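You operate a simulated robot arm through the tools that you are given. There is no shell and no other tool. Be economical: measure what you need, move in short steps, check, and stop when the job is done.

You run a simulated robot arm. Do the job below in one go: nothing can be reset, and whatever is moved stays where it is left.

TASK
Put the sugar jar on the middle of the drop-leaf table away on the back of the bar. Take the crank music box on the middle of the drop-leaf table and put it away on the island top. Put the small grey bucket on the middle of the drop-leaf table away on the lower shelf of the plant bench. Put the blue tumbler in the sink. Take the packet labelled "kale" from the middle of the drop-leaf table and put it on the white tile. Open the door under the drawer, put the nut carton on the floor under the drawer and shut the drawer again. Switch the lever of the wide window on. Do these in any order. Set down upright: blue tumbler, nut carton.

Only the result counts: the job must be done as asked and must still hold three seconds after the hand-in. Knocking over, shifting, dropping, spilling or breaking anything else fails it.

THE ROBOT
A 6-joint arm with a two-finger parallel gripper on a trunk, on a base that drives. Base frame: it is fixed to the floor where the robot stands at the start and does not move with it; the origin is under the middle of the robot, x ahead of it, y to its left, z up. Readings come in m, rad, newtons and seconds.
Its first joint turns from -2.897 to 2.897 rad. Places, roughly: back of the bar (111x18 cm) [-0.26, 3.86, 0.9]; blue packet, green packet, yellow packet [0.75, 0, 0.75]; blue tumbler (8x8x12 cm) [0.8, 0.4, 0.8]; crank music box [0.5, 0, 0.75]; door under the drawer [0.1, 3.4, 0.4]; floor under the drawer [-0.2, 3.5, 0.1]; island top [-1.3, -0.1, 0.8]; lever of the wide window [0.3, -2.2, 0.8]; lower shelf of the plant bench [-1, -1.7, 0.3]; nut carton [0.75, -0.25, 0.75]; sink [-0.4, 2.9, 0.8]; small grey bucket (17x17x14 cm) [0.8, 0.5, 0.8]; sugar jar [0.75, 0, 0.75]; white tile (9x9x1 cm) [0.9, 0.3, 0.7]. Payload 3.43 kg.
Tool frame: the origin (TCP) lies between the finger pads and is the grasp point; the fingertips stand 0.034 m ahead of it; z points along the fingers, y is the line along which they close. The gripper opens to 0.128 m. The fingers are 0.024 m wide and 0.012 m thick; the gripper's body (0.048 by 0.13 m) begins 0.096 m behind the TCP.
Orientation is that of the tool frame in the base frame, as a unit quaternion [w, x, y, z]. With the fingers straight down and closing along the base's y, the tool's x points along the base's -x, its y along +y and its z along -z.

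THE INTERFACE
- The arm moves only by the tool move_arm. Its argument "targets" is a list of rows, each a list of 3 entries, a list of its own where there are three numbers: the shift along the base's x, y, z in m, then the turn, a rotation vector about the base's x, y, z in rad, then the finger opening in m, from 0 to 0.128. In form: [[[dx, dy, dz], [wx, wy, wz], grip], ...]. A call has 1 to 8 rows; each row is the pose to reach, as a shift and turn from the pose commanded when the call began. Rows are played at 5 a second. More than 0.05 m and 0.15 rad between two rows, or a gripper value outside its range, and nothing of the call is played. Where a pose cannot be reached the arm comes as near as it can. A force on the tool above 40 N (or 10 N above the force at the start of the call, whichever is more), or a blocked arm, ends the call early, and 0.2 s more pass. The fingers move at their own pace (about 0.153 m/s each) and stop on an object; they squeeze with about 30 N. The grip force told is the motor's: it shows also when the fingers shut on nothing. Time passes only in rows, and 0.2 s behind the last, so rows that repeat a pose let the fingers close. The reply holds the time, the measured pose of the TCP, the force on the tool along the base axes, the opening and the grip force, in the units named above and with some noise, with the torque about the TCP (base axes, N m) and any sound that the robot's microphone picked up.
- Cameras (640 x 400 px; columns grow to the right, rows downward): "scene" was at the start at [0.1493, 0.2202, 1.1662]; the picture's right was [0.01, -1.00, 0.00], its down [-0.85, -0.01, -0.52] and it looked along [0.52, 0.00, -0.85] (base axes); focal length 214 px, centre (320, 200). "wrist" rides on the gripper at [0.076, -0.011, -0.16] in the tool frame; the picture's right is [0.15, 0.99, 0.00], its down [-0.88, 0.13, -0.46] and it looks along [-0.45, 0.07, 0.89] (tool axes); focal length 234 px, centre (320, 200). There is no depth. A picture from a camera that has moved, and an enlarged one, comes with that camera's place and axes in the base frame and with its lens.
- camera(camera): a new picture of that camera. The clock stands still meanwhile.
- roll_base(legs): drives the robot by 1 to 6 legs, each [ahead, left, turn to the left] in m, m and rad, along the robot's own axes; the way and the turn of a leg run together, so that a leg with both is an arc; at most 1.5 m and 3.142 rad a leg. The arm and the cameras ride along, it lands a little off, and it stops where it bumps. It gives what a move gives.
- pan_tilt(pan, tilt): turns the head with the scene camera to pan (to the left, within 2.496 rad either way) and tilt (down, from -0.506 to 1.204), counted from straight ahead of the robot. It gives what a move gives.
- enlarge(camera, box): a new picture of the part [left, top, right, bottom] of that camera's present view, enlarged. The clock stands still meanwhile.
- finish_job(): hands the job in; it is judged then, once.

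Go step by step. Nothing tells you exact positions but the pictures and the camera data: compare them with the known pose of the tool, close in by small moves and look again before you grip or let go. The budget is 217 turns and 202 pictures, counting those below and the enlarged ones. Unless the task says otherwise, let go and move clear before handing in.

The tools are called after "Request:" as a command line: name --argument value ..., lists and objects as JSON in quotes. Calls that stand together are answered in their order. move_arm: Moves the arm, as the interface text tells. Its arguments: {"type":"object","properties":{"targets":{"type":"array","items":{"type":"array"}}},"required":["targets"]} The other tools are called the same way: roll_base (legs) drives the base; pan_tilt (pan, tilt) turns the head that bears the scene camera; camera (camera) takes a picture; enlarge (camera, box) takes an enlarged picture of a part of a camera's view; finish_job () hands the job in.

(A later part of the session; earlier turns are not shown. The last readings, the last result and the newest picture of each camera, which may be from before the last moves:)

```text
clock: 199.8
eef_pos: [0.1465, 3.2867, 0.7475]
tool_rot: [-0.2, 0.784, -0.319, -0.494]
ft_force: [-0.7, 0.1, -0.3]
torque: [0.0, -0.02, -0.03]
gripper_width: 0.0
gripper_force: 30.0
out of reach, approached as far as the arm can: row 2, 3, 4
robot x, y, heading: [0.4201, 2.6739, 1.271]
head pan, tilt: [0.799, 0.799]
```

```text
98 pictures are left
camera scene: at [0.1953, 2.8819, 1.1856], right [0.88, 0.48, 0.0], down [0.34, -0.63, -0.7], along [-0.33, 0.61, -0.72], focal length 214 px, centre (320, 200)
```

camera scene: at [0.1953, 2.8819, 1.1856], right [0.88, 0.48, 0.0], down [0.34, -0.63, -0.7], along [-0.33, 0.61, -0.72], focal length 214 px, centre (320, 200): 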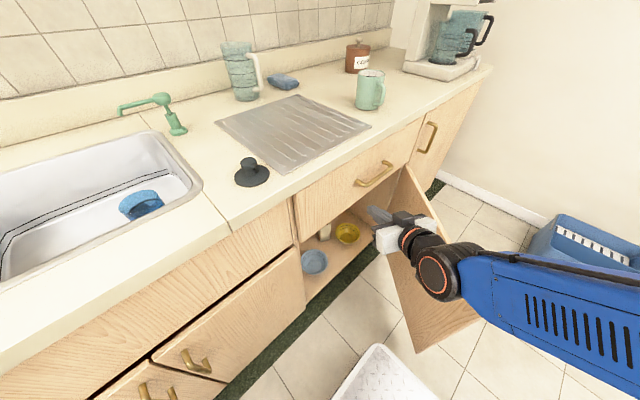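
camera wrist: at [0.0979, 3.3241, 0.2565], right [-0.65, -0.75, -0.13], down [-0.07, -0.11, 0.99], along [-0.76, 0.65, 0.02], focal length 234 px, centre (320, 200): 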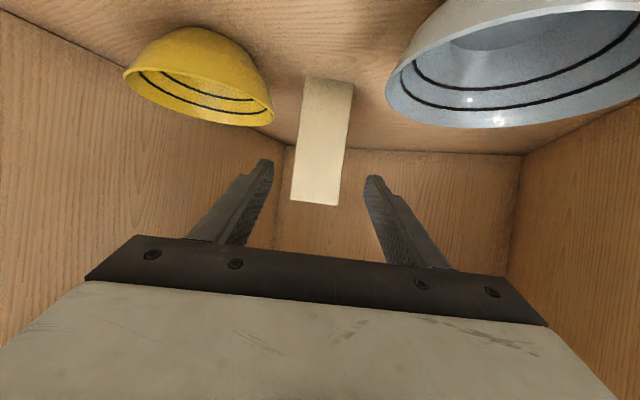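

The carton is in. To shut the door I'll move the base out and forward with the hand above the door, then lower the hand on the door's outer side.

Request:
roll_base --legs '[[0, -0.36, 0], [0.15, 0, 0]]'

Request:
camera --camera "scene"

Request:
camera --camera "wrist"

```text
clock: 203.1
eef_pos: [0.5354, 3.3207, 0.7477]
tool_rot: [-0.201, 0.783, -0.321, -0.493]
ft_force: [0.1, 0.5, 0.6]
torque: [-0.01, -0.02, -0.01]
gripper_width: 0.0
gripper_force: 29.6
robot x, y, heading: [0.8063, 2.7012, 1.269]
head pan, tilt: [0.799, 0.799]
```

```text
97 pictures are left
camera scene: at [0.5835, 2.9165, 1.1856], right [0.88, 0.48, 0.0], down [0.34, -0.63, -0.7], along [-0.33, 0.61, -0.72], focal length 214 px, centre (320, 200)
```

scene: 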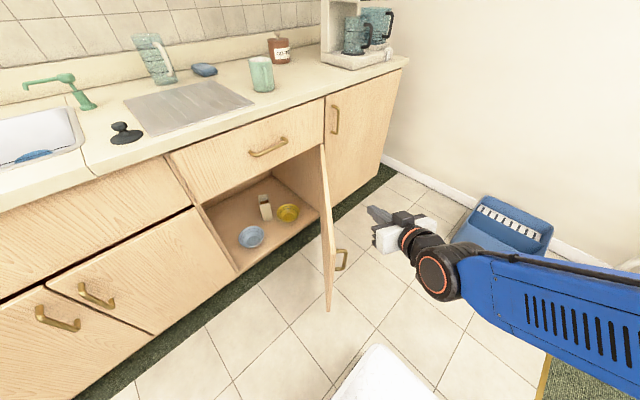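

```text
96 pictures are left
camera wrist: at [0.67, 3.2046, 0.7473], right [-0.65, -0.75, -0.13], down [-0.07, -0.11, 0.99], along [-0.76, 0.65, 0.02], focal length 234 px, centre (320, 200)
```

wrist: 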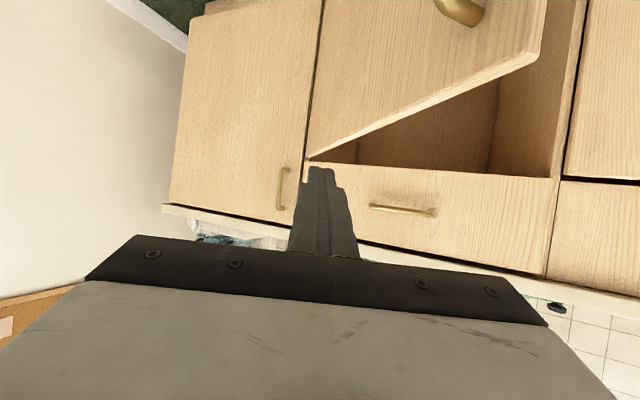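

The hand is on the outer side of the door. I'll lower it to mid-door height.

Request:
move_arm --targets '[[[0.0, 0, -0.045], [0, 0, 0], 0.0], [[0, 0, -0.09], [0, 0, 0], 0.0], [[0, 0, -0.135], [0, 0, 0], 0.0], [[0, 0, -0.18], [0, 0, 0], 0.0], [[0, 0, -0.225], [0, 0, 0], 0.0], [[0, 0, -0.27], [0, 0, 0], 0.0]]'

Request:
camera --camera "wrist"

Request:
camera --camera "scene"

```text
clock: 204.5
eef_pos: [0.4888, 3.3566, 0.4771]
tool_rot: [-0.201, 0.784, -0.321, -0.492]
ft_force: [-1.7, -1.1, 0.9]
torque: [-0.04, 0.02, -0.02]
gripper_width: 0.0
gripper_force: 30.3
out of reach, approached as far as the arm can: row 2, 3, 4, 5, 6
robot x, y, heading: [0.8078, 2.704, 1.267]
head pan, tilt: [0.799, 0.799]
```

```text
95 pictures are left
camera wrist: at [0.6246, 3.2405, 0.475], right [-0.65, -0.75, -0.13], down [-0.07, -0.11, 0.99], along [-0.76, 0.65, 0.02], focal length 234 px, centre (320, 200)
```

wrist: 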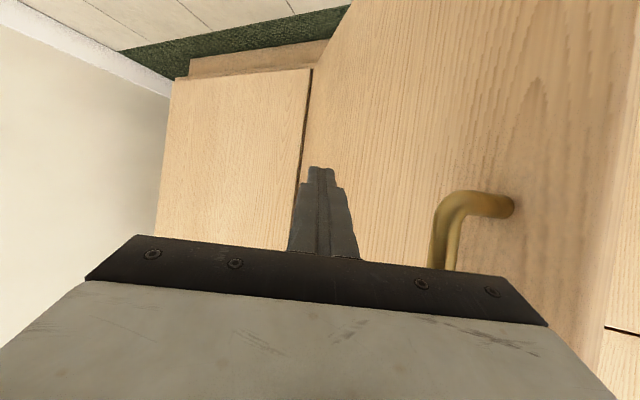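

```text
94 pictures are left
camera scene: at [0.5837, 2.9164, 1.1856], right [0.88, 0.48, 0.0], down [0.34, -0.63, -0.7], along [-0.33, 0.61, -0.72], focal length 214 px, centre (320, 200)
```

scene: 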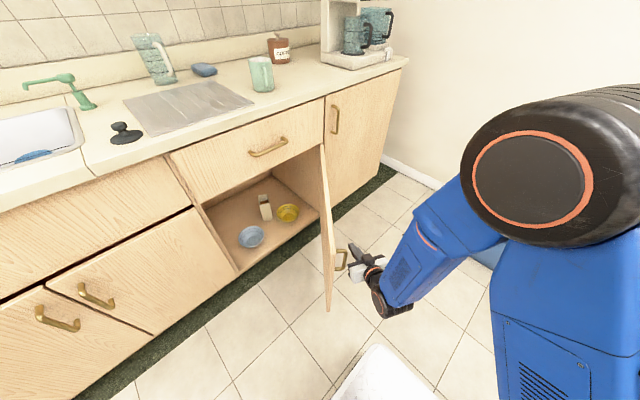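

I'll push the door shut by strafing the base left, in parts.

Request:
roll_base --legs '[[0, 0.12, 0], [0, 0.12, 0]]'

Request:
camera --camera "scene"

```text
clock: 205.3
eef_pos: [0.4735, 3.3572, 0.4705]
tool_rot: [-0.198, 0.787, -0.318, -0.491]
ft_force: [0.4, 0.3, -0.8]
torque: [-0.04, 0.02, -0.01]
gripper_width: 0.0002
gripper_force: 29.6
robot x, y, heading: [0.7926, 2.711, 1.272]
head pan, tilt: [0.799, 0.799]
stopped in leg 1: the force on the tool passed its limit (the readings are from after the stop); the commanded pose is now the measured one
```

```text
93 pictures are left
camera scene: at [0.5671, 2.9213, 1.1856], right [0.88, 0.48, 0.0], down [0.34, -0.63, -0.7], along [-0.33, 0.61, -0.72], focal length 214 px, centre (320, 200)
```

scene: 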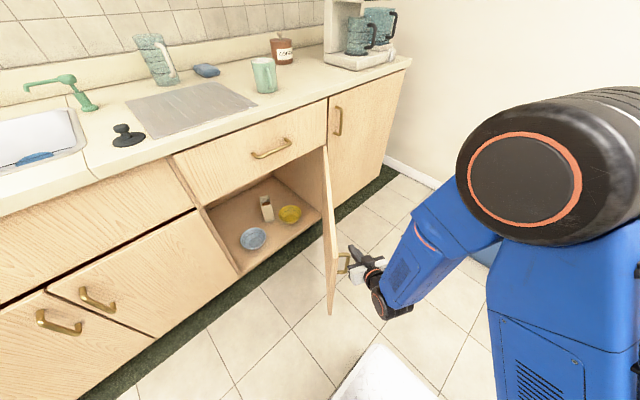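

As before, contact trips the base, so I'll push slowly with the arm.

Request:
move_arm --targets '[[[-0.0143, 0.0046, 0], [0, 0, 0], 0.0], [[-0.0286, 0.0092, 0], [0, 0, 0], 0.0], [[-0.0428, 0.0137, 0], [0, 0, 0], 0.0], [[-0.0571, 0.0183, 0], [0, 0, 0], 0.0], [[-0.0714, 0.0229, 0], [0, 0, 0], 0.0], [[-0.0857, 0.0275, 0], [0, 0, 0], 0.0], [[-0.1, 0.032, 0], [0, 0, 0], 0.0], [[-0.114, 0.0366, 0], [0, 0, 0], 0.0]]'

Request:
camera --camera "scene"

```text
clock: 205.7
eef_pos: [0.4708, 3.3552, 0.4667]
tool_rot: [-0.198, 0.788, -0.317, -0.489]
ft_force: [-0.8, 0.7, 0.2]
torque: [0.0, 0.01, -0.01]
gripper_width: 0.0
gripper_force: 30.2
robot x, y, heading: [0.7935, 2.7098, 1.271]
head pan, tilt: [0.799, 0.799]
stopped in row 1: the force on the tool passed its limit (the readings are from after the stop); the commanded pose is now the measured one
```

```text
92 pictures are left
camera scene: at [0.5673, 2.9209, 1.1856], right [0.88, 0.48, 0.0], down [0.34, -0.63, -0.7], along [-0.33, 0.61, -0.72], focal length 214 px, centre (320, 200)
```

scene: 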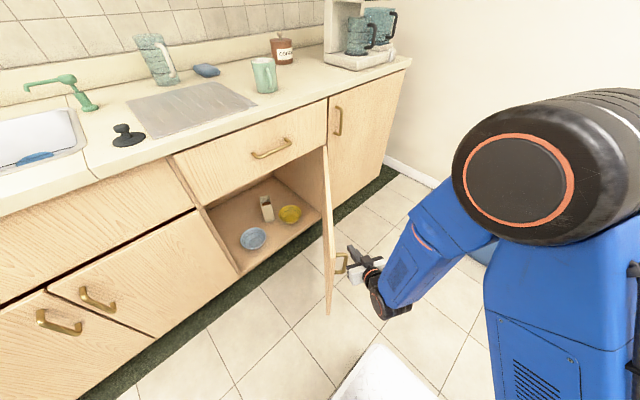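

The hand presses against the pull along the door plane, so I'll push at right angles to the door instead.

Request:
move_arm --targets '[[[0.0, -0.0, 0], [0, 0, 0], 0.0], [[-0.0083, -0.0055, 0], [0, 0, 0], 0.0], [[-0.0166, -0.0111, 0], [0, 0, 0], 0.0], [[-0.0248, -0.0166, 0], [0, 0, 0], 0.0], [[-0.0331, -0.0222, 0], [0, 0, 0], 0.0], [[-0.0414, -0.0277, 0], [0, 0, 0], 0.0], [[-0.0497, -0.0332, 0], [0, 0, 0], 0.0], [[-0.058, -0.0388, 0], [0, 0, 0], 0.0]]'

Request:
camera --camera "scene"

Request:
camera --camera "wrist"

```text
clock: 207.5
eef_pos: [0.4118, 3.3157, 0.4676]
tool_rot: [-0.198, 0.788, -0.317, -0.489]
ft_force: [-0.2, -1.1, 0.3]
torque: [0.0, -0.04, -0.02]
gripper_width: 0.0
gripper_force: 30.3
robot x, y, heading: [0.7935, 2.7087, 1.268]
head pan, tilt: [0.799, 0.799]
```

```text
91 pictures are left
camera scene: at [0.5673, 2.9211, 1.1856], right [0.88, 0.48, 0.0], down [0.34, -0.63, -0.7], along [-0.33, 0.61, -0.72], focal length 214 px, centre (320, 200)
```

scene: 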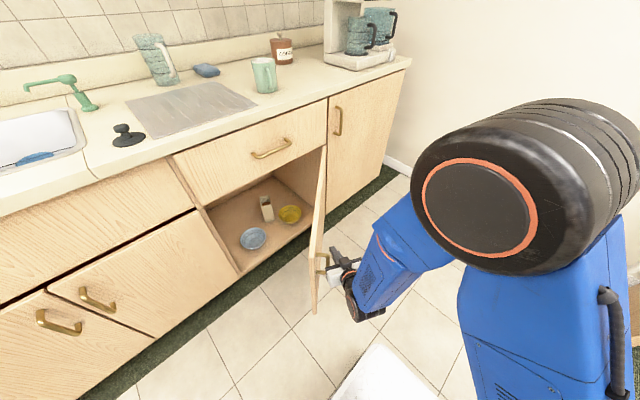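

```text
90 pictures are left
camera wrist: at [0.5486, 3.2028, 0.4693], right [-0.64, -0.76, -0.13], down [-0.08, -0.11, 0.99], along [-0.77, 0.64, 0.01], focal length 234 px, centre (320, 200)
```

wrist: 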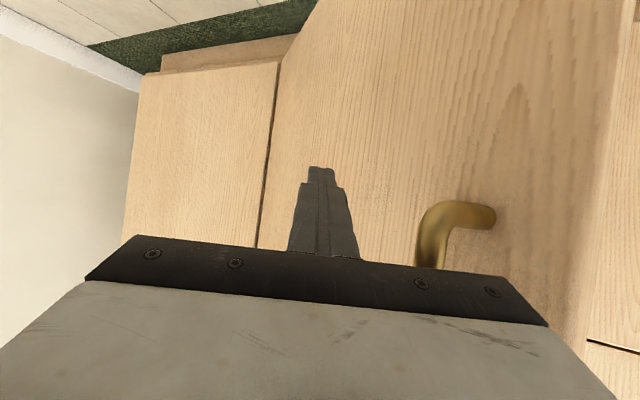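

The door is closing. I'll continue, turning the push direction as the door swings.

Request:
move_arm --targets '[[[-0.0144, -0.0067, 0], [0, 0, 0], 0.0], [[-0.0288, -0.0134, 0], [0, 0, 0], 0.0], [[-0.0433, -0.02, 0], [0, 0, 0], 0.0], [[-0.0585, -0.025, 0], [0, 0, 0], 0.0], [[-0.0737, -0.0295, 0], [0, 0, 0], 0.0], [[-0.0889, -0.0335, 0], [0, 0, 0], 0.0], [[-0.1045, -0.0365, 0], [0, 0, 0], 0.0], [[-0.12, -0.039, 0], [0, 0, 0], 0.0]]'

Request:
camera --camera "scene"

Request:
camera --camera "wrist"

```text
clock: 208.7
eef_pos: [0.3435, 3.2875, 0.4647]
tool_rot: [-0.198, 0.788, -0.316, -0.489]
ft_force: [0.7, -0.1, 1.1]
torque: [0.0, -0.01, 0.04]
gripper_width: 0.0001
gripper_force: 30.0
robot x, y, heading: [0.7898, 2.7041, 1.269]
head pan, tilt: [0.799, 0.799]
stopped in row 5: the force on the tool passed its limit (the readings are from after the stop); the commanded pose is now the measured one
```

```text
89 pictures are left
camera scene: at [0.5674, 2.9204, 1.1856], right [0.88, 0.48, 0.0], down [0.34, -0.63, -0.7], along [-0.33, 0.61, -0.72], focal length 214 px, centre (320, 200)
```

scene: 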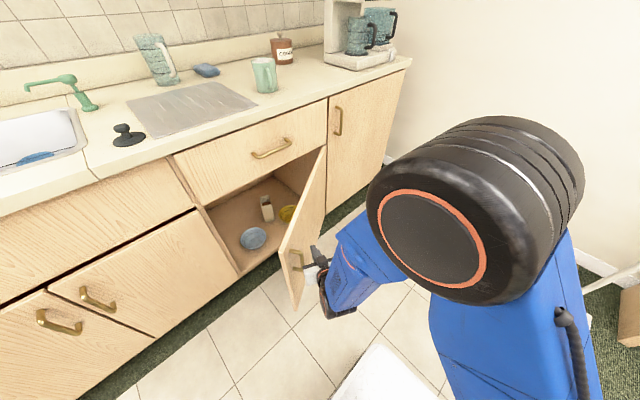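

```text
88 pictures are left
camera wrist: at [0.4806, 3.1728, 0.4671], right [-0.64, -0.76, -0.13], down [-0.08, -0.11, 0.99], along [-0.77, 0.64, 0.01], focal length 234 px, centre (320, 200)
```

wrist: 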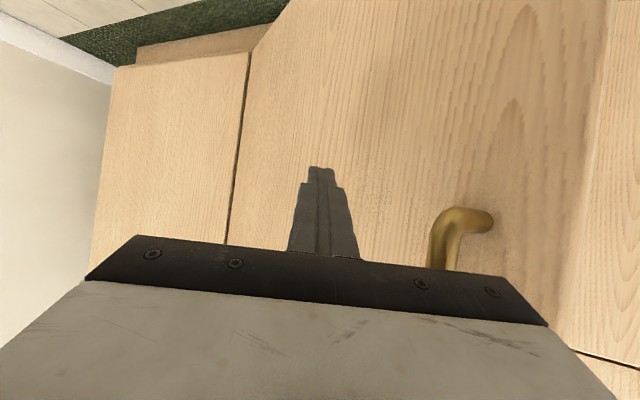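

The pull is snagging the gripper body, so I'll shift towards the hinge and push the door face with the fingertips.

Request:
move_arm --targets '[[[0.02, 0.0, 0], [0, 0, 0], 0.0], [[0.035, 0.03, 0], [0, 0, 0], 0.0], [[0.045, 0.07, 0], [0, 0, 0], 0.0], [[0.055, 0.105, 0], [0, 0, 0], 0.0], [[0.03, 0.11, 0], [0, 0, 0], 0.0], [[0.007, 0.115, 0], [0, 0, 0], 0.0], [[-0.015, 0.12, 0], [0, 0, 0], 0.0], [[-0.035, 0.125, 0], [0, 0, 0], 0.0]]'

Request:
camera --camera "wrist"

```text
clock: 210.5
eef_pos: [0.3074, 3.4119, 0.4655]
tool_rot: [-0.197, 0.789, -0.315, -0.489]
ft_force: [0.1, -0.1, 0.0]
torque: [0.0, -0.03, 0.0]
gripper_width: 0.0002
gripper_force: 29.4
robot x, y, heading: [0.7909, 2.7058, 1.269]
head pan, tilt: [0.799, 0.799]
```

```text
87 pictures are left
camera wrist: at [0.4459, 3.2979, 0.4674], right [-0.64, -0.76, -0.13], down [-0.08, -0.11, 0.99], along [-0.77, 0.64, 0.01], focal length 234 px, centre (320, 200)
```

wrist: 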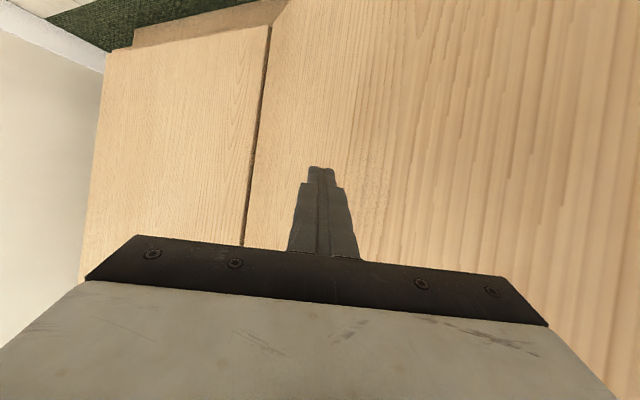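

Request:
move_arm --targets '[[[-0.019, 0.005, 0], [0, 0, 0], 0.0], [[-0.038, 0.01, 0], [0, 0, 0], 0.0], [[-0.057, 0.015, 0], [0, 0, 0], 0.0], [[-0.076, 0.02, 0], [0, 0, 0], 0.0], [[-0.095, 0.025, 0], [0, 0, 0], 0.0], [[-0.114, 0.03, 0], [0, 0, 0], 0.0], [[-0.133, 0.035, 0], [0, 0, 0], 0.0], [[-0.152, 0.04, 0], [0, 0, 0], 0.0]]'

Request:
camera --camera "scene"

Request:
camera --camera "wrist"

```text
clock: 212.3
eef_pos: [0.1568, 3.4523, 0.4661]
tool_rot: [-0.197, 0.789, -0.316, -0.489]
ft_force: [-0.2, 0.5, -0.1]
torque: [-0.01, 0.0, 0.01]
gripper_width: 0.0
gripper_force: 30.1
robot x, y, heading: [0.7915, 2.7078, 1.267]
head pan, tilt: [0.799, 0.799]
```

```text
86 pictures are left
camera scene: at [0.5674, 2.9206, 1.1855], right [0.88, 0.48, 0.0], down [0.34, -0.63, -0.7], along [-0.33, 0.61, -0.72], focal length 214 px, centre (320, 200)
```

scene: 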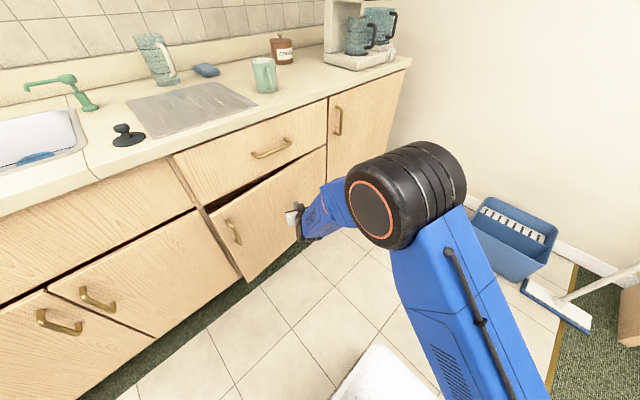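

```text
85 pictures are left
camera wrist: at [0.2934, 3.3383, 0.4676], right [-0.64, -0.76, -0.13], down [-0.08, -0.11, 0.99], along [-0.77, 0.64, 0.01], focal length 234 px, centre (320, 200)
```

wrist: 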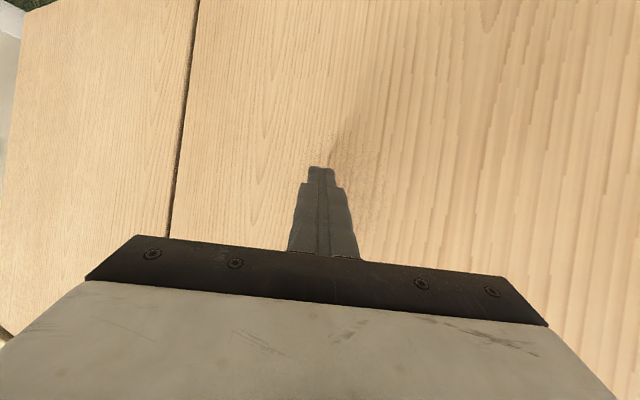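

The door is nearly shut. I'll push the last few centimetres.

Request:
move_arm --targets '[[[-0.012, 0.003, 0], [0, 0, 0], 0.0], [[-0.024, 0.006, 0], [0, 0, 0], 0.0], [[-0.034, 0.009, 0], [0, 0, 0], 0.0], [[-0.042, 0.012, 0], [0, 0, 0], 0.0], [[-0.05, 0.015, 0], [0, 0, 0], 0.0], [[-0.058, 0.017, 0], [0, 0, 0], 0.0]]'

Request:
camera --camera "scene"

```text
clock: 213.2
eef_pos: [0.1209, 3.4611, 0.4652]
tool_rot: [-0.198, 0.789, -0.316, -0.489]
ft_force: [22.8, -15.5, 22.0]
torque: [0.28, 0.61, 0.09]
gripper_width: 0.0
gripper_force: 30.3
robot x, y, heading: [0.792, 2.7069, 1.273]
head pan, tilt: [0.799, 0.799]
stopped in row 4: the force on the tool passed its limit (the readings are from after the stop); the commanded pose is now the measured one
```

```text
84 pictures are left
camera scene: at [0.5691, 2.9194, 1.1859], right [0.88, 0.48, 0.0], down [0.34, -0.63, -0.7], along [-0.33, 0.61, -0.72], focal length 214 px, centre (320, 200)
```

scene: 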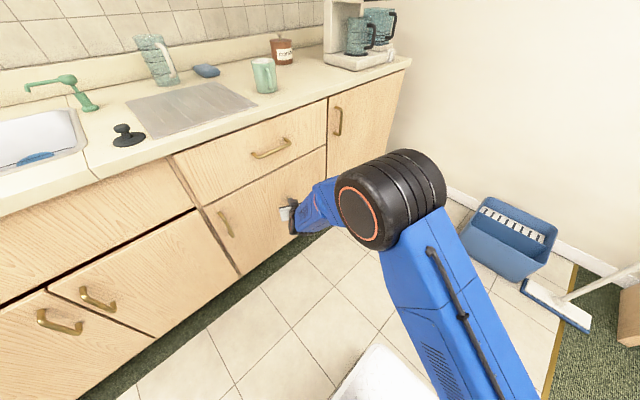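

The door is shut. I'll withdraw the hand and verify.

Request:
move_arm --targets '[[[0.03, -0.01, 0.02], [0, 0, 0], 0.0], [[0.055, -0.018, 0.06], [0, 0, 0], 0.0], [[0.08, -0.026, 0.1], [0, 0, 0], 0.0], [[0.1, -0.032, 0.14], [0, 0, 0], 0.0], [[0.12, -0.038, 0.18], [0, 0, 0], 0.0], [[0.14, -0.045, 0.22], [0, 0, 0], 0.0], [[0.15, -0.048, 0.265], [0, 0, 0], 0.0], [[0.16, -0.051, 0.31], [0, 0, 0], 0.0]]'

Request:
enlarge --camera "scene" --box '[150, 80, 400, 290]'

```text
clock: 215.0
eef_pos: [0.2795, 3.4107, 0.7732]
tool_rot: [-0.197, 0.79, -0.316, -0.486]
ft_force: [-0.2, 0.2, -0.9]
torque: [0.01, 0.04, 0.03]
gripper_width: 0.0
gripper_force: 30.3
robot x, y, heading: [0.7942, 2.7108, 1.268]
head pan, tilt: [0.799, 0.799]
```

```text
1.90 times, centred on (275, 185) of scene
camera zoom: at [0.5676, 2.9205, 1.1855], right [0.88, 0.48, 0.0], down [0.34, -0.63, -0.7], along [-0.33, 0.61, -0.72], focal length 408 px, centre (406, 229)
```

zoom: 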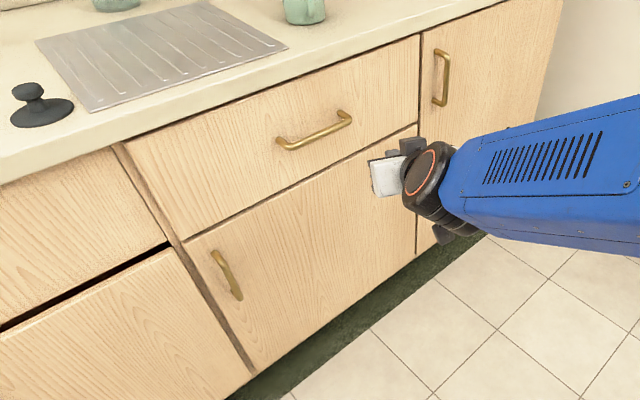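

The door and drawer are flush. Next is the jar: I'll swing the arm back to the front of the robot and then drive back to the table.

Request:
move_arm --targets '[[[0.0312, -0.0222, 0.028], [0, 0, 0], 0.0], [[0.0624, -0.0444, 0.056], [0, 0, 0], 0.0], [[0.0936, -0.0666, 0.084], [0, 0, 0], 0.0], [[0.1248, -0.0888, 0.112], [0, 0, 0], 0.0], [[0.156, -0.111, 0.14], [0, 0, 0], 0.0], [[0.187, -0.133, 0.168], [0, 0, 0], 0.0]]'

Request:
move_arm --targets '[[[0.0294, 0.0382, 0], [0, 0, -0.078], 0.0], [[0.0619, 0.0741, 0], [0, 0, -0.156], 0.0], [[0.0971, 0.1074, 0], [0, 0, -0.234], 0.0], [[0.1346, 0.1376, 0], [0, 0, -0.312], 0.0], [[0.1745, 0.165, 0], [0, 0, -0.39], 0.0], [[0.2165, 0.1892, 0], [0, 0, -0.468], 0.0], [[0.2603, 0.2101, 0], [0, 0, -0.546], 0.0], [[0.3053, 0.2274, 0], [0, 0, -0.624], 0.0]]'

Request:
move_arm --targets '[[[0.0463, 0.0138, 0], [0, 0, -0.078], 0.0], [[0.0935, 0.0239, 0], [0, 0, -0.156], 0.0], [[0.1415, 0.0304, 0], [0, 0, -0.234], 0.0], [[0.1898, 0.033, 0], [0, 0, -0.312], 0.0], [[0.2381, 0.0319, 0], [0, 0, -0.39], 0.0], [[0.2862, 0.0271, 0], [0, 0, -0.468], 0.0], [[0.3338, 0.0185, 0], [0, 0, -0.546], 0.0]]'

Request:
roll_base --legs '[[0, 0.22, 0], [-1.45, 0, 0], [-1.45, 0, 0]]'

```text
clock: 216.4
eef_pos: [0.467, 3.2756, 0.9409]
tool_rot: [-0.196, 0.79, -0.316, -0.488]
ft_force: [0.7, 1.1, -1.4]
torque: [-0.05, 0.02, 0.01]
gripper_width: 0.0
gripper_force: 30.1
robot x, y, heading: [0.7922, 2.7105, 1.271]
head pan, tilt: [0.799, 0.799]
```

```text
clock: 218.2
eef_pos: [0.7733, 3.5053, 0.94]
tool_rot: [-0.337, 0.655, -0.543, -0.404]
ft_force: [-0.2, -0.2, 0.3]
torque: [0.01, 0.02, -0.01]
gripper_width: 0.0
gripper_force: 30.0
robot x, y, heading: [0.7903, 2.7074, 1.271]
head pan, tilt: [0.799, 0.799]
```

```text
clock: 219.8
eef_pos: [1.1086, 3.5236, 0.9414]
tool_rot: [0.433, -0.484, 0.7, 0.297]
ft_force: [-0.5, -0.4, 0.1]
torque: [0.01, 0.0, -0.02]
gripper_width: 0.0
gripper_force: 30.6
robot x, y, heading: [0.7919, 2.7072, 1.271]
head pan, tilt: [0.799, 0.799]
```

```text
clock: 235.1
eef_pos: [0.0404, 0.8154, 0.9408]
tool_rot: [0.436, -0.478, 0.703, 0.294]
ft_force: [-0.5, 0.2, 0.0]
torque: [0.01, 0.0, 0.0]
gripper_width: 0.0
gripper_force: 29.3
robot x, y, heading: [-0.2856, 0.003, 1.257]
head pan, tilt: [0.799, 0.799]
```

I'm back near the table. I'll turn to face it, roll closer and pitch the tool down.

Request:
roll_base --legs '[[0, 0, -1.257], [0.15, 0, 0]]'

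Request:
move_arm --targets '[[[0, 0, 0.03], [0, 0.14, 0], 0.04], [[0, 0, 0.06], [0, 0.28, 0], 0.08], [[0, 0, 0.09], [0, 0.42, 0], 0.128], [[0, 0, 0.12], [0, 0.56, 0], 0.128], [[0, 0, 0.14], [0, 0.7, 0], 0.128], [[0, 0, 0.15], [0, 0.84, 0], 0.128], [[0, 0, 0.15], [0, 0.98, 0], 0.128], [[0, 0, 0.15], [0, 1.12, 0], 0.128]]'

Request:
pan_tilt --pan 0 --tilt 0.9

Request:
camera --camera "scene"

Request:
camera --camera "wrist"

```text
clock: 239.6
eef_pos: [0.7355, -0.0467, 0.9411]
tool_rot: [0.525, 0.022, 0.851, -0.016]
ft_force: [0.1, 0.5, 0.7]
torque: [0.02, 0.0, 0.0]
gripper_width: 0.0
gripper_force: 29.9
robot x, y, heading: [-0.135, 0.0078, 0.01]
head pan, tilt: [0.799, 0.799]
```

```text
clock: 241.4
eef_pos: [0.7344, -0.0234, 1.101]
tool_rot: [0.007, 0.023, 0.991, -0.133]
ft_force: [-0.7, -0.5, 0.7]
torque: [0.03, -0.12, 0.01]
gripper_width: 0.1279
gripper_force: 0.1
out of reach, approached as far as the arm can: row 2, 3, 4, 5, 6, 7, 8
robot x, y, heading: [-0.1384, 0.0084, 0.014]
head pan, tilt: [0.799, 0.799]
```

```text
clock: 242.5
eef_pos: [0.734, -0.0225, 1.1002]
tool_rot: [0.007, 0.023, 0.991, -0.133]
ft_force: [-0.4, -0.1, 0.8]
torque: [0.02, 0.02, 0.03]
gripper_width: 0.1282
gripper_force: 0.1
robot x, y, heading: [-0.1354, 0.0082, 0.004]
head pan, tilt: [0.0, 0.901]
```

```text
82 pictures are left
camera scene: at [0.0178, 0.2271, 1.1747], right [0.01, -1.0, 0.0], down [-0.78, -0.01, -0.62], along [0.62, 0.01, -0.78], focal length 214 px, centre (320, 200)
```

scene: 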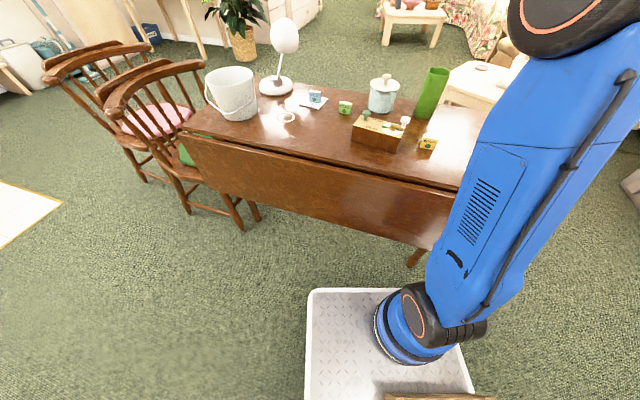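

```text
81 pictures are left
camera wrist: at [0.6589, 0.0121, 1.2533], right [-0.1, 0.96, -0.26], down [0.88, 0.21, 0.42], along [0.46, -0.19, -0.87], focal length 234 px, centre (320, 200)
```

wrist: 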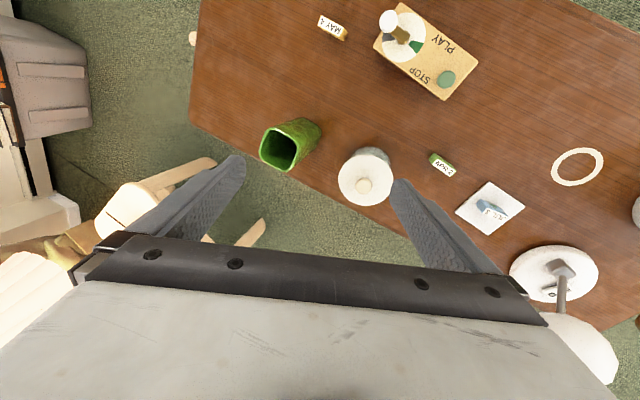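

The tool has a sideways tilt left over, which I'll level first. The jar is near (0.81, 0.0), and I'll turn the fingers to close along x, with the camera away from the green vase.

Request:
move_arm --targets '[[[0, 0, 0], [0.134, 0, 0], 0.128], [[0, 0, 0], [0.267, 0, 0], 0.128]]'

Request:
move_arm --targets '[[[0, 0, 0], [0, 0, -0.148], 0.128], [[0.01, 0, 0], [0, 0, -0.296], 0.128], [[0.02, 0, 0], [0, 0, -0.444], 0.128], [[0.03, 0, 0], [0, 0, -0.592], 0.128], [[0.04, 0, 0], [0, 0, -0.74], 0.128], [[0.05, 0.01, 0], [0, 0, -0.888], 0.128], [[0.06, 0.015, 0], [0, 0, -1.036], 0.128], [[0.07, 0.02, 0], [0, 0, -1.184], 0.128]]'

Request:
move_arm --targets '[[[0, 0, -0.03], [0, 0, -0.13], 0.128], [[0, 0, -0.06], [0, 0, -0.25], 0.128], [[0, 0, -0.1], [0, 0, -0.36], 0.128]]'

Request:
camera --camera "wrist"

```text
clock: 243.1
eef_pos: [0.7343, -0.0227, 1.0991]
tool_rot: [0.006, 0.023, 0.991, -0.135]
ft_force: [-0.4, -0.5, -0.3]
torque: [0.01, -0.01, 0.01]
gripper_width: 0.1281
gripper_force: 0.0
out of reach, approached as far as the arm can: row 1, 2
robot x, y, heading: [-0.1336, 0.0064, 0.007]
head pan, tilt: [0.0, 0.901]
```

```text
clock: 244.9
eef_pos: [0.783, -0.0416, 1.0364]
tool_rot: [0.0, 0.559, 0.811, -0.172]
ft_force: [-0.2, 0.6, -0.4]
torque: [-0.02, -0.03, -0.01]
gripper_width: 0.128
gripper_force: 0.1
out of reach, approached as far as the arm can: row 3, 4, 5, 6, 7, 8
robot x, y, heading: [-0.1391, 0.0078, 0.01]
head pan, tilt: [0.0, 0.901]
```

```text
clock: 245.7
eef_pos: [0.7893, -0.0621, 0.9468]
tool_rot: [0.006, 0.687, 0.698, -0.203]
ft_force: [0.6, 0.3, 0.3]
torque: [0.04, -0.05, 0.0]
gripper_width: 0.1281
gripper_force: 0.1
out of reach, approached as far as the arm can: row 1, 2, 3
robot x, y, heading: [-0.1389, 0.0052, 0.006]
head pan, tilt: [0.0, 0.901]
```

```text
80 pictures are left
camera wrist: at [0.8176, 0.0581, 1.0727], right [0.94, 0.12, -0.31], down [0.3, -0.71, 0.64], along [-0.15, -0.69, -0.71], focal length 234 px, centre (320, 200)
```

wrist: 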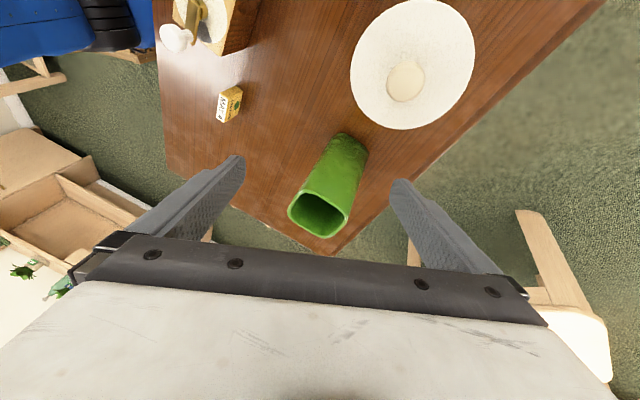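

The arm is against a joint limit this way round. I'll rise clear of the vase and rotate back in the other direction.

Request:
move_arm --targets '[[[0, 0.02, 0.045], [0, 0, 0], 0.128], [[0, 0.04, 0.09], [0, 0, 0.1], 0.128], [[-0.01, 0.06, 0.13], [0, 0, 0.24], 0.128], [[-0.02, 0.07, 0.15], [0, 0, 0.38], 0.128], [[-0.03, 0.08, 0.15], [0, 0, 0.52], 0.128], [[-0.04, 0.09, 0.15], [0, 0, 0.66], 0.128], [[-0.05, 0.1, 0.15], [0, 0, 0.8], 0.128], [[-0.06, 0.11, 0.15], [0, 0, 0.94], 0.128]]'

Request:
move_arm --targets '[[[0, 0.0, 0], [0, 0, 0.14], 0.128], [[0, 0.01, 0], [0, 0, 0.28], 0.128], [[0, 0.01, 0], [0, 0, 0.42], 0.128], [[0, 0.02, 0], [0, 0, 0.56], 0.128], [[0, 0.02, 0], [0, 0, 0.7], 0.128], [[0, 0.02, 0], [0, 0, 0.84], 0.128], [[0, 0.02, 0], [0, 0, 0.98], 0.128]]'

Request:
camera --camera "scene"

```text
clock: 247.5
eef_pos: [0.7276, 0.0488, 1.0951]
tool_rot: [0.097, 0.293, 0.934, -0.179]
ft_force: [0.4, -0.7, -0.9]
torque: [0.0, 0.0, -0.02]
gripper_width: 0.1278
gripper_force: 0.1
out of reach, approached as far as the arm can: row 2, 3, 4, 5
robot x, y, heading: [-0.1384, 0.0069, 0.01]
head pan, tilt: [0.0, 0.901]
```

```text
clock: 249.1
eef_pos: [0.7204, 0.0838, 1.0889]
tool_rot: [0.164, -0.105, 0.973, -0.125]
ft_force: [-0.6, 0.3, 0.0]
torque: [0.02, -0.01, -0.02]
gripper_width: 0.128
gripper_force: 0.0
out of reach, approached as far as the arm can: row 6, 7
robot x, y, heading: [-0.136, 0.0056, 0.009]
head pan, tilt: [0.0, 0.901]
```

```text
79 pictures are left
camera scene: at [0.0178, 0.2271, 1.1747], right [0.01, -1.0, 0.0], down [-0.78, -0.01, -0.62], along [0.62, 0.0, -0.78], focal length 214 px, centre (320, 200)
```

scene: 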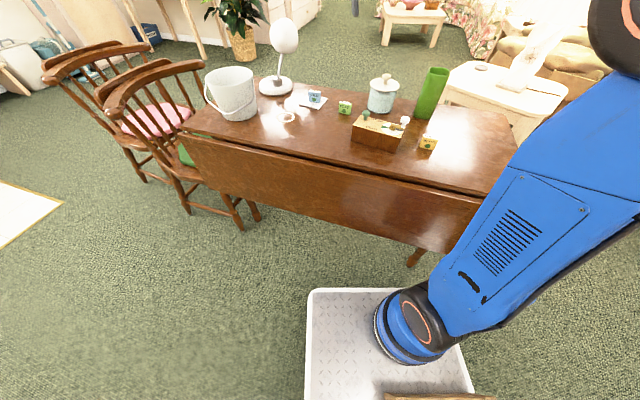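

The arm posture now resembles the start. I'll level the tool.

Request:
move_arm --targets '[[[-0.02, 0.02, 0], [0.072, 0.118, 0], 0.128], [[-0.04, 0.04, 0], [0.143, 0.237, 0], 0.128], [[-0.06, 0.05, 0], [0.215, 0.355, 0], 0.128], [[-0.06, 0.05, 0], [0.215, 0.355, 0], 0.128]]'

```text
clock: 250.1
eef_pos: [0.6695, 0.1364, 1.1039]
tool_rot: [0.057, -0.104, 0.985, -0.124]
ft_force: [0.2, -0.3, -0.3]
torque: [-0.03, 0.0, -0.03]
gripper_width: 0.1278
gripper_force: 0.0
out of reach, approached as far as the arm can: row 1, 2, 3, 4
robot x, y, heading: [-0.1363, 0.006, 0.009]
head pan, tilt: [0.0, 0.901]
```

A sideways tilt remains. I'll test whether a further yaw frees the wrist.

Request:
move_arm --targets '[[[0, 0.0, 0], [0, 0, 0.14], 0.128], [[0, 0.0, 0], [0, 0, 0.28], 0.128], [[0, 0.0, 0], [0, 0, 0.42], 0.128], [[0, 0.0, 0], [0, 0, 0.56], 0.128], [[0, 0.0, 0], [0, 0, 0.7], 0.128], [[0, 0.0, 0], [0, 0, 0.84], 0.128], [[0, 0.0, 0], [0, 0, 0.98], 0.128], [[0, 0.0, 0], [0, 0, 1.12], 0.128]]'

```text
clock: 251.9
eef_pos: [0.6689, 0.1379, 1.1024]
tool_rot: [0.064, -0.134, 0.981, -0.122]
ft_force: [-0.4, -0.3, -0.3]
torque: [-0.01, -0.03, -0.04]
gripper_width: 0.1281
gripper_force: 0.1
out of reach, approached as far as the arm can: row 1, 2, 3, 4, 5, 6, 7, 8
robot x, y, heading: [-0.1356, 0.01, 0.005]
head pan, tilt: [0.0, 0.901]
```

Positive yaw is blocked, so I'll go the negative way and level there.

Request:
move_arm --targets '[[[0, 0.0, 0], [0, 0, -0.14], 0.128], [[0, 0.0, 0], [0, 0, -0.28], 0.128], [[0, 0.0, 0], [0, 0, -0.42], 0.128], [[0, 0.0, 0], [0, 0, -0.56], 0.128], [[0, 0.0, 0], [0, 0, -0.7], 0.128], [[0, 0.0, 0], [0, 0, -0.84], 0.128], [[0, 0.0, 0], [0, 0, -0.98], 0.128], [[0, 0.0, 0], [0, 0, -1.12], 0.128]]'

```text
clock: 253.7
eef_pos: [0.6708, 0.1153, 1.076]
tool_rot: [0.027, 0.402, 0.901, -0.163]
ft_force: [0.4, 0.3, -0.5]
torque: [0.03, -0.02, 0.04]
gripper_width: 0.128
gripper_force: 0.0
out of reach, approached as far as the arm can: row 6, 7, 8
robot x, y, heading: [-0.1348, 0.0048, 0.01]
head pan, tilt: [0.0, 0.901]
```

I'll try levelling at a different place, further to the right.

Request:
move_arm --targets '[[[0, -0.04, 0.01], [0.0, 0, 0.0], 0.128], [[0, -0.08, 0.02], [0, 0, 0], 0.128], [[0, -0.12, 0.02], [0.1, -0.02, 0], 0.128], [[0, -0.16, 0.02], [0.2, -0.05, 0], 0.128], [[0, -0.2, 0.02], [0.3, -0.08, 0], 0.128], [[0, -0.24, 0.02], [0.32, -0.083, 0], 0.128], [[0, -0.28, 0.02], [0.32, -0.083, 0], 0.128]]'

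Request:
camera --camera "scene"

```text
clock: 255.3
eef_pos: [0.6746, -0.1662, 1.1211]
tool_rot: [0.032, 0.402, 0.906, -0.129]
ft_force: [-0.3, 0.2, 0.3]
torque: [0.0, -0.01, 0.05]
gripper_width: 0.1285
gripper_force: 0.1
out of reach, approached as far as the arm can: row 3, 4, 5, 6, 7
robot x, y, heading: [-0.1355, 0.0067, 0.008]
head pan, tilt: [0.0, 0.901]
```

```text
78 pictures are left
camera scene: at [0.0175, 0.2273, 1.1747], right [0.01, -1.0, 0.0], down [-0.78, -0.01, -0.62], along [0.62, 0.01, -0.78], focal length 214 px, centre (320, 200)
```

scene: 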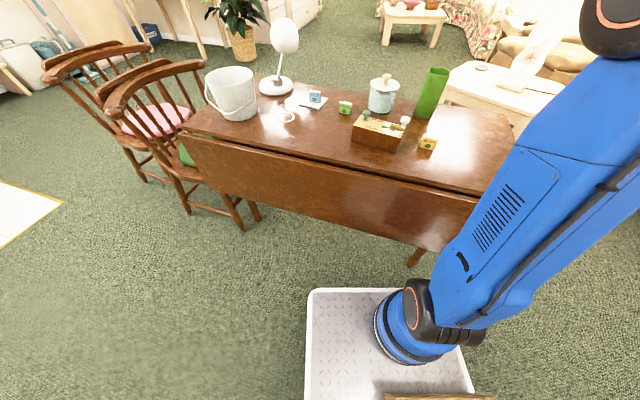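

The wrist seems to have taken the flipped solution when I pitched down. I'll pitch back up to the carton-style pose, line the tool up with the arm plane, and cross again.

Request:
move_arm --targets '[[[-0.005, 0.01, -0.01], [-0.0243, -0.1077, 0.0981], 0.1], [[-0.01, 0.02, -0.02], [-0.0487, -0.2153, 0.1962], 0.1], [[-0.015, 0.03, -0.03], [-0.073, -0.323, 0.2943], 0.1], [[-0.02, 0.04, -0.04], [-0.0973, -0.4307, 0.3924], 0.1], [[-0.025, 0.05, -0.05], [-0.1217, -0.5383, 0.4906], 0.1], [[-0.03, 0.06, -0.06], [-0.146, -0.646, 0.5887], 0.1], [[-0.035, 0.07, -0.07], [-0.1703, -0.7537, 0.6868], 0.1], [[-0.04, 0.08, -0.08], [-0.1947, -0.8613, 0.7849], 0.1]]'

Request:
camera --camera "scene"

```text
clock: 257.1
eef_pos: [0.6359, -0.0643, 1.0365]
tool_rot: [0.482, 0.053, 0.874, -0.023]
ft_force: [1.0, 1.2, -0.5]
torque: [-0.02, -0.02, -0.01]
gripper_width: 0.0999
gripper_force: 0.1
out of reach, approached as far as the arm can: row 7, 8
robot x, y, heading: [-0.1396, 0.0055, 0.012]
head pan, tilt: [0.0, 0.901]
```

```text
77 pictures are left
camera scene: at [0.0179, 0.227, 1.1747], right [0.01, -1.0, 0.0], down [-0.78, -0.01, -0.62], along [0.62, 0.0, -0.78], focal length 214 px, centre (320, 200)
```

scene: 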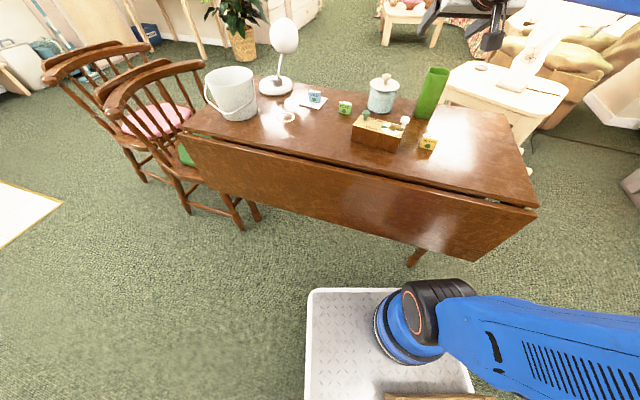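

The arm folded differently now, which is more like the start. I'll pitch down again from here.

Request:
move_arm --targets '[[[0, 0.015, 0], [0.01, 0.145, 0], 0.1], [[0, 0.03, 0], [0.02, 0.29, 0], 0.1], [[0, 0.045, 0.0], [0.03, 0.435, 0], 0.1], [[0, 0.06, 0.0], [0.04, 0.58, 0], 0.1], [[0, 0.075, 0.0], [0.05, 0.725, 0], 0.1], [[0, 0.09, 0.0], [0.06, 0.87, 0], 0.1], [[0, 0.1, 0.0], [0.07, 1.0, 0], 0.1]]'

```text
clock: 258.7
eef_pos: [0.6341, 0.0414, 1.0439]
tool_rot: [0.055, 0.053, 0.989, -0.127]
ft_force: [-0.2, -0.6, 0.6]
torque: [0.06, -0.01, 0.0]
gripper_width: 0.0999
gripper_force: 0.1
out of reach, approached as far as the arm can: row 1, 2, 3, 4, 5, 6, 7
robot x, y, heading: [-0.1327, 0.0068, 0.007]
head pan, tilt: [0.0, 0.901]
```

To understand the arm's shape, I'll look at it directly with the head camera.

Request:
pan_tilt --pan -0.75 --tilt 0.1

Request:
camera --camera "scene"

```text
clock: 259.9
eef_pos: [0.635, 0.0414, 1.0452]
tool_rot: [0.056, 0.054, 0.989, -0.127]
ft_force: [0.1, 1.2, 0.0]
torque: [0.01, 0.05, -0.02]
gripper_width: 0.1
gripper_force: 0.0
robot x, y, heading: [-0.1357, 0.0086, 0.01]
head pan, tilt: [-0.75, 0.099]
```

```text
76 pictures are left
camera scene: at [0.0102, 0.1643, 1.2455], right [-0.68, -0.74, 0.0], down [-0.07, 0.07, -0.99], along [0.73, -0.67, -0.1], focal length 214 px, centre (320, 200)
```

scene: 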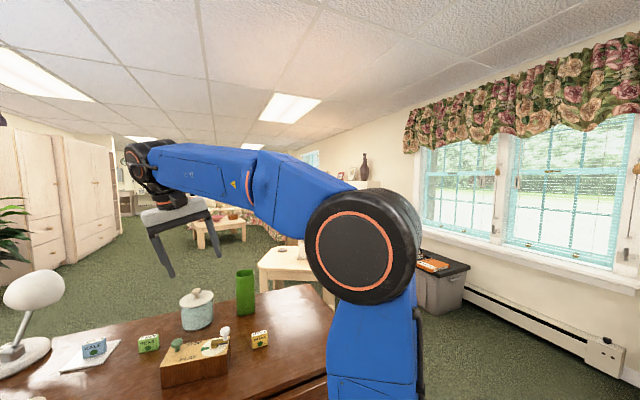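

Now it's clear: the forearm roll joint is at its limit in this wrist solution. I'll go back to the shallow pitch, exactly in the arm's plane, and cross in-plane.

Request:
move_arm --targets '[[[0.009, -0.018, -0.006], [0.0238, -0.1411, 0.0337], 0.1], [[0.018, -0.036, -0.012], [0.0476, -0.2823, 0.0673], 0.1], [[0.028, -0.054, -0.019], [0.0714, -0.4234, 0.101], 0.1], [[0.037, -0.072, -0.026], [0.0951, -0.5646, 0.1347], 0.1], [[0.046, -0.09, -0.032], [0.1189, -0.7057, 0.1684], 0.1], [[0.056, -0.108, -0.039], [0.1427, -0.8469, 0.202], 0.1], [[0.065, -0.126, -0.045], [0.1665, -0.988, 0.2357], 0.1]]'

Request:
camera --camera "scene"

```text
clock: 261.4
eef_pos: [0.7, -0.0766, 1.0003]
tool_rot: [0.522, -0.011, 0.851, -0.061]
ft_force: [0.1, -0.1, -0.7]
torque: [0.03, 0.01, 0.03]
gripper_width: 0.0999
gripper_force: 0.1
out of reach, approached as far as the arm can: row 5, 6, 7
robot x, y, heading: [-0.1374, 0.0047, 0.011]
head pan, tilt: [-0.75, 0.099]
```

```text
75 pictures are left
camera scene: at [0.0099, 0.1643, 1.2456], right [-0.68, -0.74, 0.0], down [-0.07, 0.07, -1.0], along [0.73, -0.67, -0.1], focal length 214 px, centre (320, 200)
```

scene: 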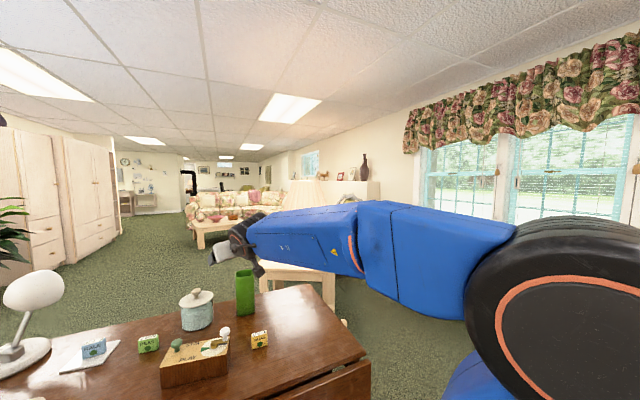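

The forearm is level, so the tool is already bent below it in the wrong solution. I'll pitch the tool above the forearm line, swinging slightly right, then come back into the plane.

Request:
move_arm --targets '[[[0, 0, 0.005], [0, -0.11, -0.05], 0.1], [[0, 0, 0.01], [0, -0.22, -0.1], 0.1], [[0, 0, 0.015], [0, -0.33, -0.15], 0.1], [[0, 0, 0.02], [0, -0.44, -0.2], 0.1], [[0, 0, 0.025], [0, -0.55, -0.25], 0.1], [[0, 0, 0.03], [0, -0.66, -0.3], 0.1], [[0, 0, 0.035], [0, -0.77, -0.35], 0.1], [[0, 0, 0.04], [0, -0.88, -0.4], 0.1]]'

Request:
move_arm --targets '[[[0, 0, 0], [0, 0, 0.1], 0.1], [[0, 0, 0], [0, 0, 0.2], 0.1], [[0, 0, 0], [0, 0, 0.3], 0.1], [[0, 0, 0], [0, 0, 0.38], 0.1]]'

Request:
camera --camera "scene"

```text
clock: 263.2
eef_pos: [0.6989, -0.0855, 1.0397]
tool_rot: [0.826, 0.164, 0.529, -0.102]
ft_force: [0.5, 0.1, 1.1]
torque: [0.02, 0.01, 0.01]
gripper_width: 0.0998
gripper_force: 0.1
out of reach, approached as far as the arm can: row 1, 2, 3
robot x, y, heading: [-0.138, 0.0099, 0.01]
head pan, tilt: [-0.75, 0.099]
```

```text
clock: 264.2
eef_pos: [0.7004, -0.0854, 1.0391]
tool_rot: [0.83, 0.061, 0.552, 0.056]
ft_force: [0.1, 0.4, -0.4]
torque: [-0.03, 0.0, -0.02]
gripper_width: 0.1001
gripper_force: 0.0
robot x, y, heading: [-0.1371, 0.0066, 0.009]
head pan, tilt: [-0.75, 0.099]
```

```text
74 pictures are left
camera scene: at [0.0101, 0.1642, 1.2456], right [-0.68, -0.74, 0.0], down [-0.07, 0.07, -0.99], along [0.73, -0.67, -0.1], focal length 214 px, centre (320, 200)
```

scene: 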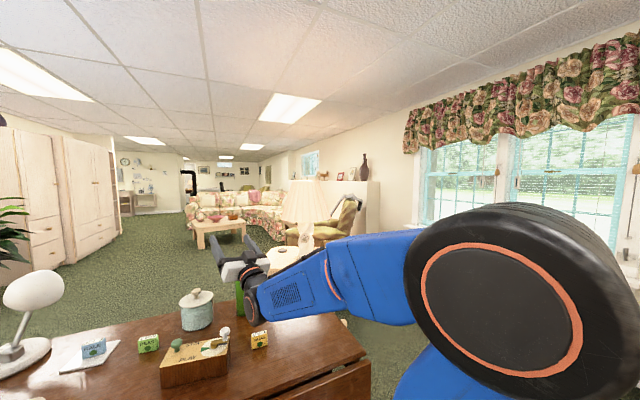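

The tool is now above the forearm line with no limit reported. I'll pitch straight down through the arm plane.

Request:
move_arm --targets '[[[0, 0, 0], [0, 0.149, 0], 0.1], [[0, 0, 0], [0, 0.298, 0], 0.1], [[0, 0, 0], [0, 0.447, 0], 0.1], [[0, 0, 0], [0, 0.596, 0], 0.1], [[0, 0, 0], [0, 0.745, 0], 0.1], [[0, 0, 0], [0, 0.894, 0], 0.1], [[0, 0, 0], [0, 1.043, 0], 0.1], [[0, 0, 0], [0, 1.192, 0], 0.1]]'

Request:
move_arm --targets '[[[0, 0, 0], [0, 0.149, 0], 0.1], [[0, 0, 0.01], [0, 0.298, 0], 0.1], [[0, 0, 0.02], [0, 0.447, 0], 0.1], [[0, 0, 0.02], [0, 0.596, 0], 0.1], [[0, 0, 0.02], [0, 0.745, 0], 0.1]]'

```text
clock: 266.1
eef_pos: [0.6987, -0.0857, 1.0399]
tool_rot: [0.377, 0.082, 0.923, 0.011]
ft_force: [-0.8, 0.4, -0.3]
torque: [-0.02, -0.02, 0.0]
gripper_width: 0.1
gripper_force: 0.1
robot x, y, heading: [-0.1339, 0.0092, 0.007]
head pan, tilt: [-0.75, 0.099]
```

```text
clock: 267.2
eef_pos: [0.6984, -0.0853, 1.0602]
tool_rot: [0.015, 0.08, 0.997, -0.017]
ft_force: [-0.3, -0.1, 0.6]
torque: [-0.06, -0.06, -0.01]
gripper_width: 0.0999
gripper_force: 0.0
robot x, y, heading: [-0.137, 0.005, 0.003]
head pan, tilt: [-0.75, 0.099]
```

The wrist is back in its good solution, with the tool straight down. Now I'll turn it to close along x and move over the jar.

Request:
move_arm --targets '[[[0.014, 0.011, 0], [0.036, 0.027, 0], 0.11], [[0.028, 0.022, 0], [0.036, 0.027, -0.145], 0.128], [[0.042, 0.033, 0], [0.036, 0.027, -0.29], 0.128], [[0.056, 0.044, 0], [0.036, 0.027, -0.435], 0.128], [[0.07, 0.055, 0], [0.036, 0.027, -0.58], 0.128], [[0.084, 0.066, 0], [0.036, 0.027, -0.725], 0.128], [[0.098, 0.077, 0], [0.036, 0.027, -0.87], 0.128], [[0.11, 0.088, 0], [0.036, 0.027, -1.015], 0.128]]'

Request:
move_arm --targets '[[[0, 0, -0.03], [0, 0, -0.145], 0.128], [[0, 0, -0.06], [0, 0, -0.29], 0.128], [[0, 0, -0.08], [0, 0, -0.37], 0.128]]'

Request:
camera --camera "wrist"

```text
clock: 269.1
eef_pos: [0.8083, 0.002, 1.0595]
tool_rot: [-0.01, 0.556, 0.831, -0.007]
ft_force: [-0.5, -0.1, 0.9]
torque: [-0.01, -0.04, 0.05]
gripper_width: 0.1281
gripper_force: 0.0
robot x, y, heading: [-0.1372, 0.0049, 0.009]
head pan, tilt: [-0.75, 0.099]
```

```text
clock: 269.9
eef_pos: [0.809, 0.0029, 0.9786]
tool_rot: [-0.011, 0.699, 0.715, -0.005]
ft_force: [-0.3, 0.5, 0.3]
torque: [0.0, -0.02, 0.03]
gripper_width: 0.128
gripper_force: 0.0
robot x, y, heading: [-0.1337, 0.0074, 0.011]
head pan, tilt: [-0.75, 0.099]
```

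```text
73 pictures are left
camera wrist: at [0.8016, 0.0781, 1.1378], right [0.99, 0.17, -0.02], down [0.16, -0.88, 0.45], along [0.06, -0.44, -0.9], focal length 234 px, centre (320, 200)
```

wrist: 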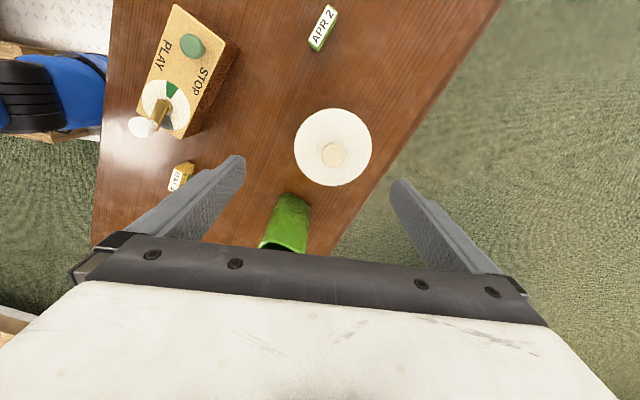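

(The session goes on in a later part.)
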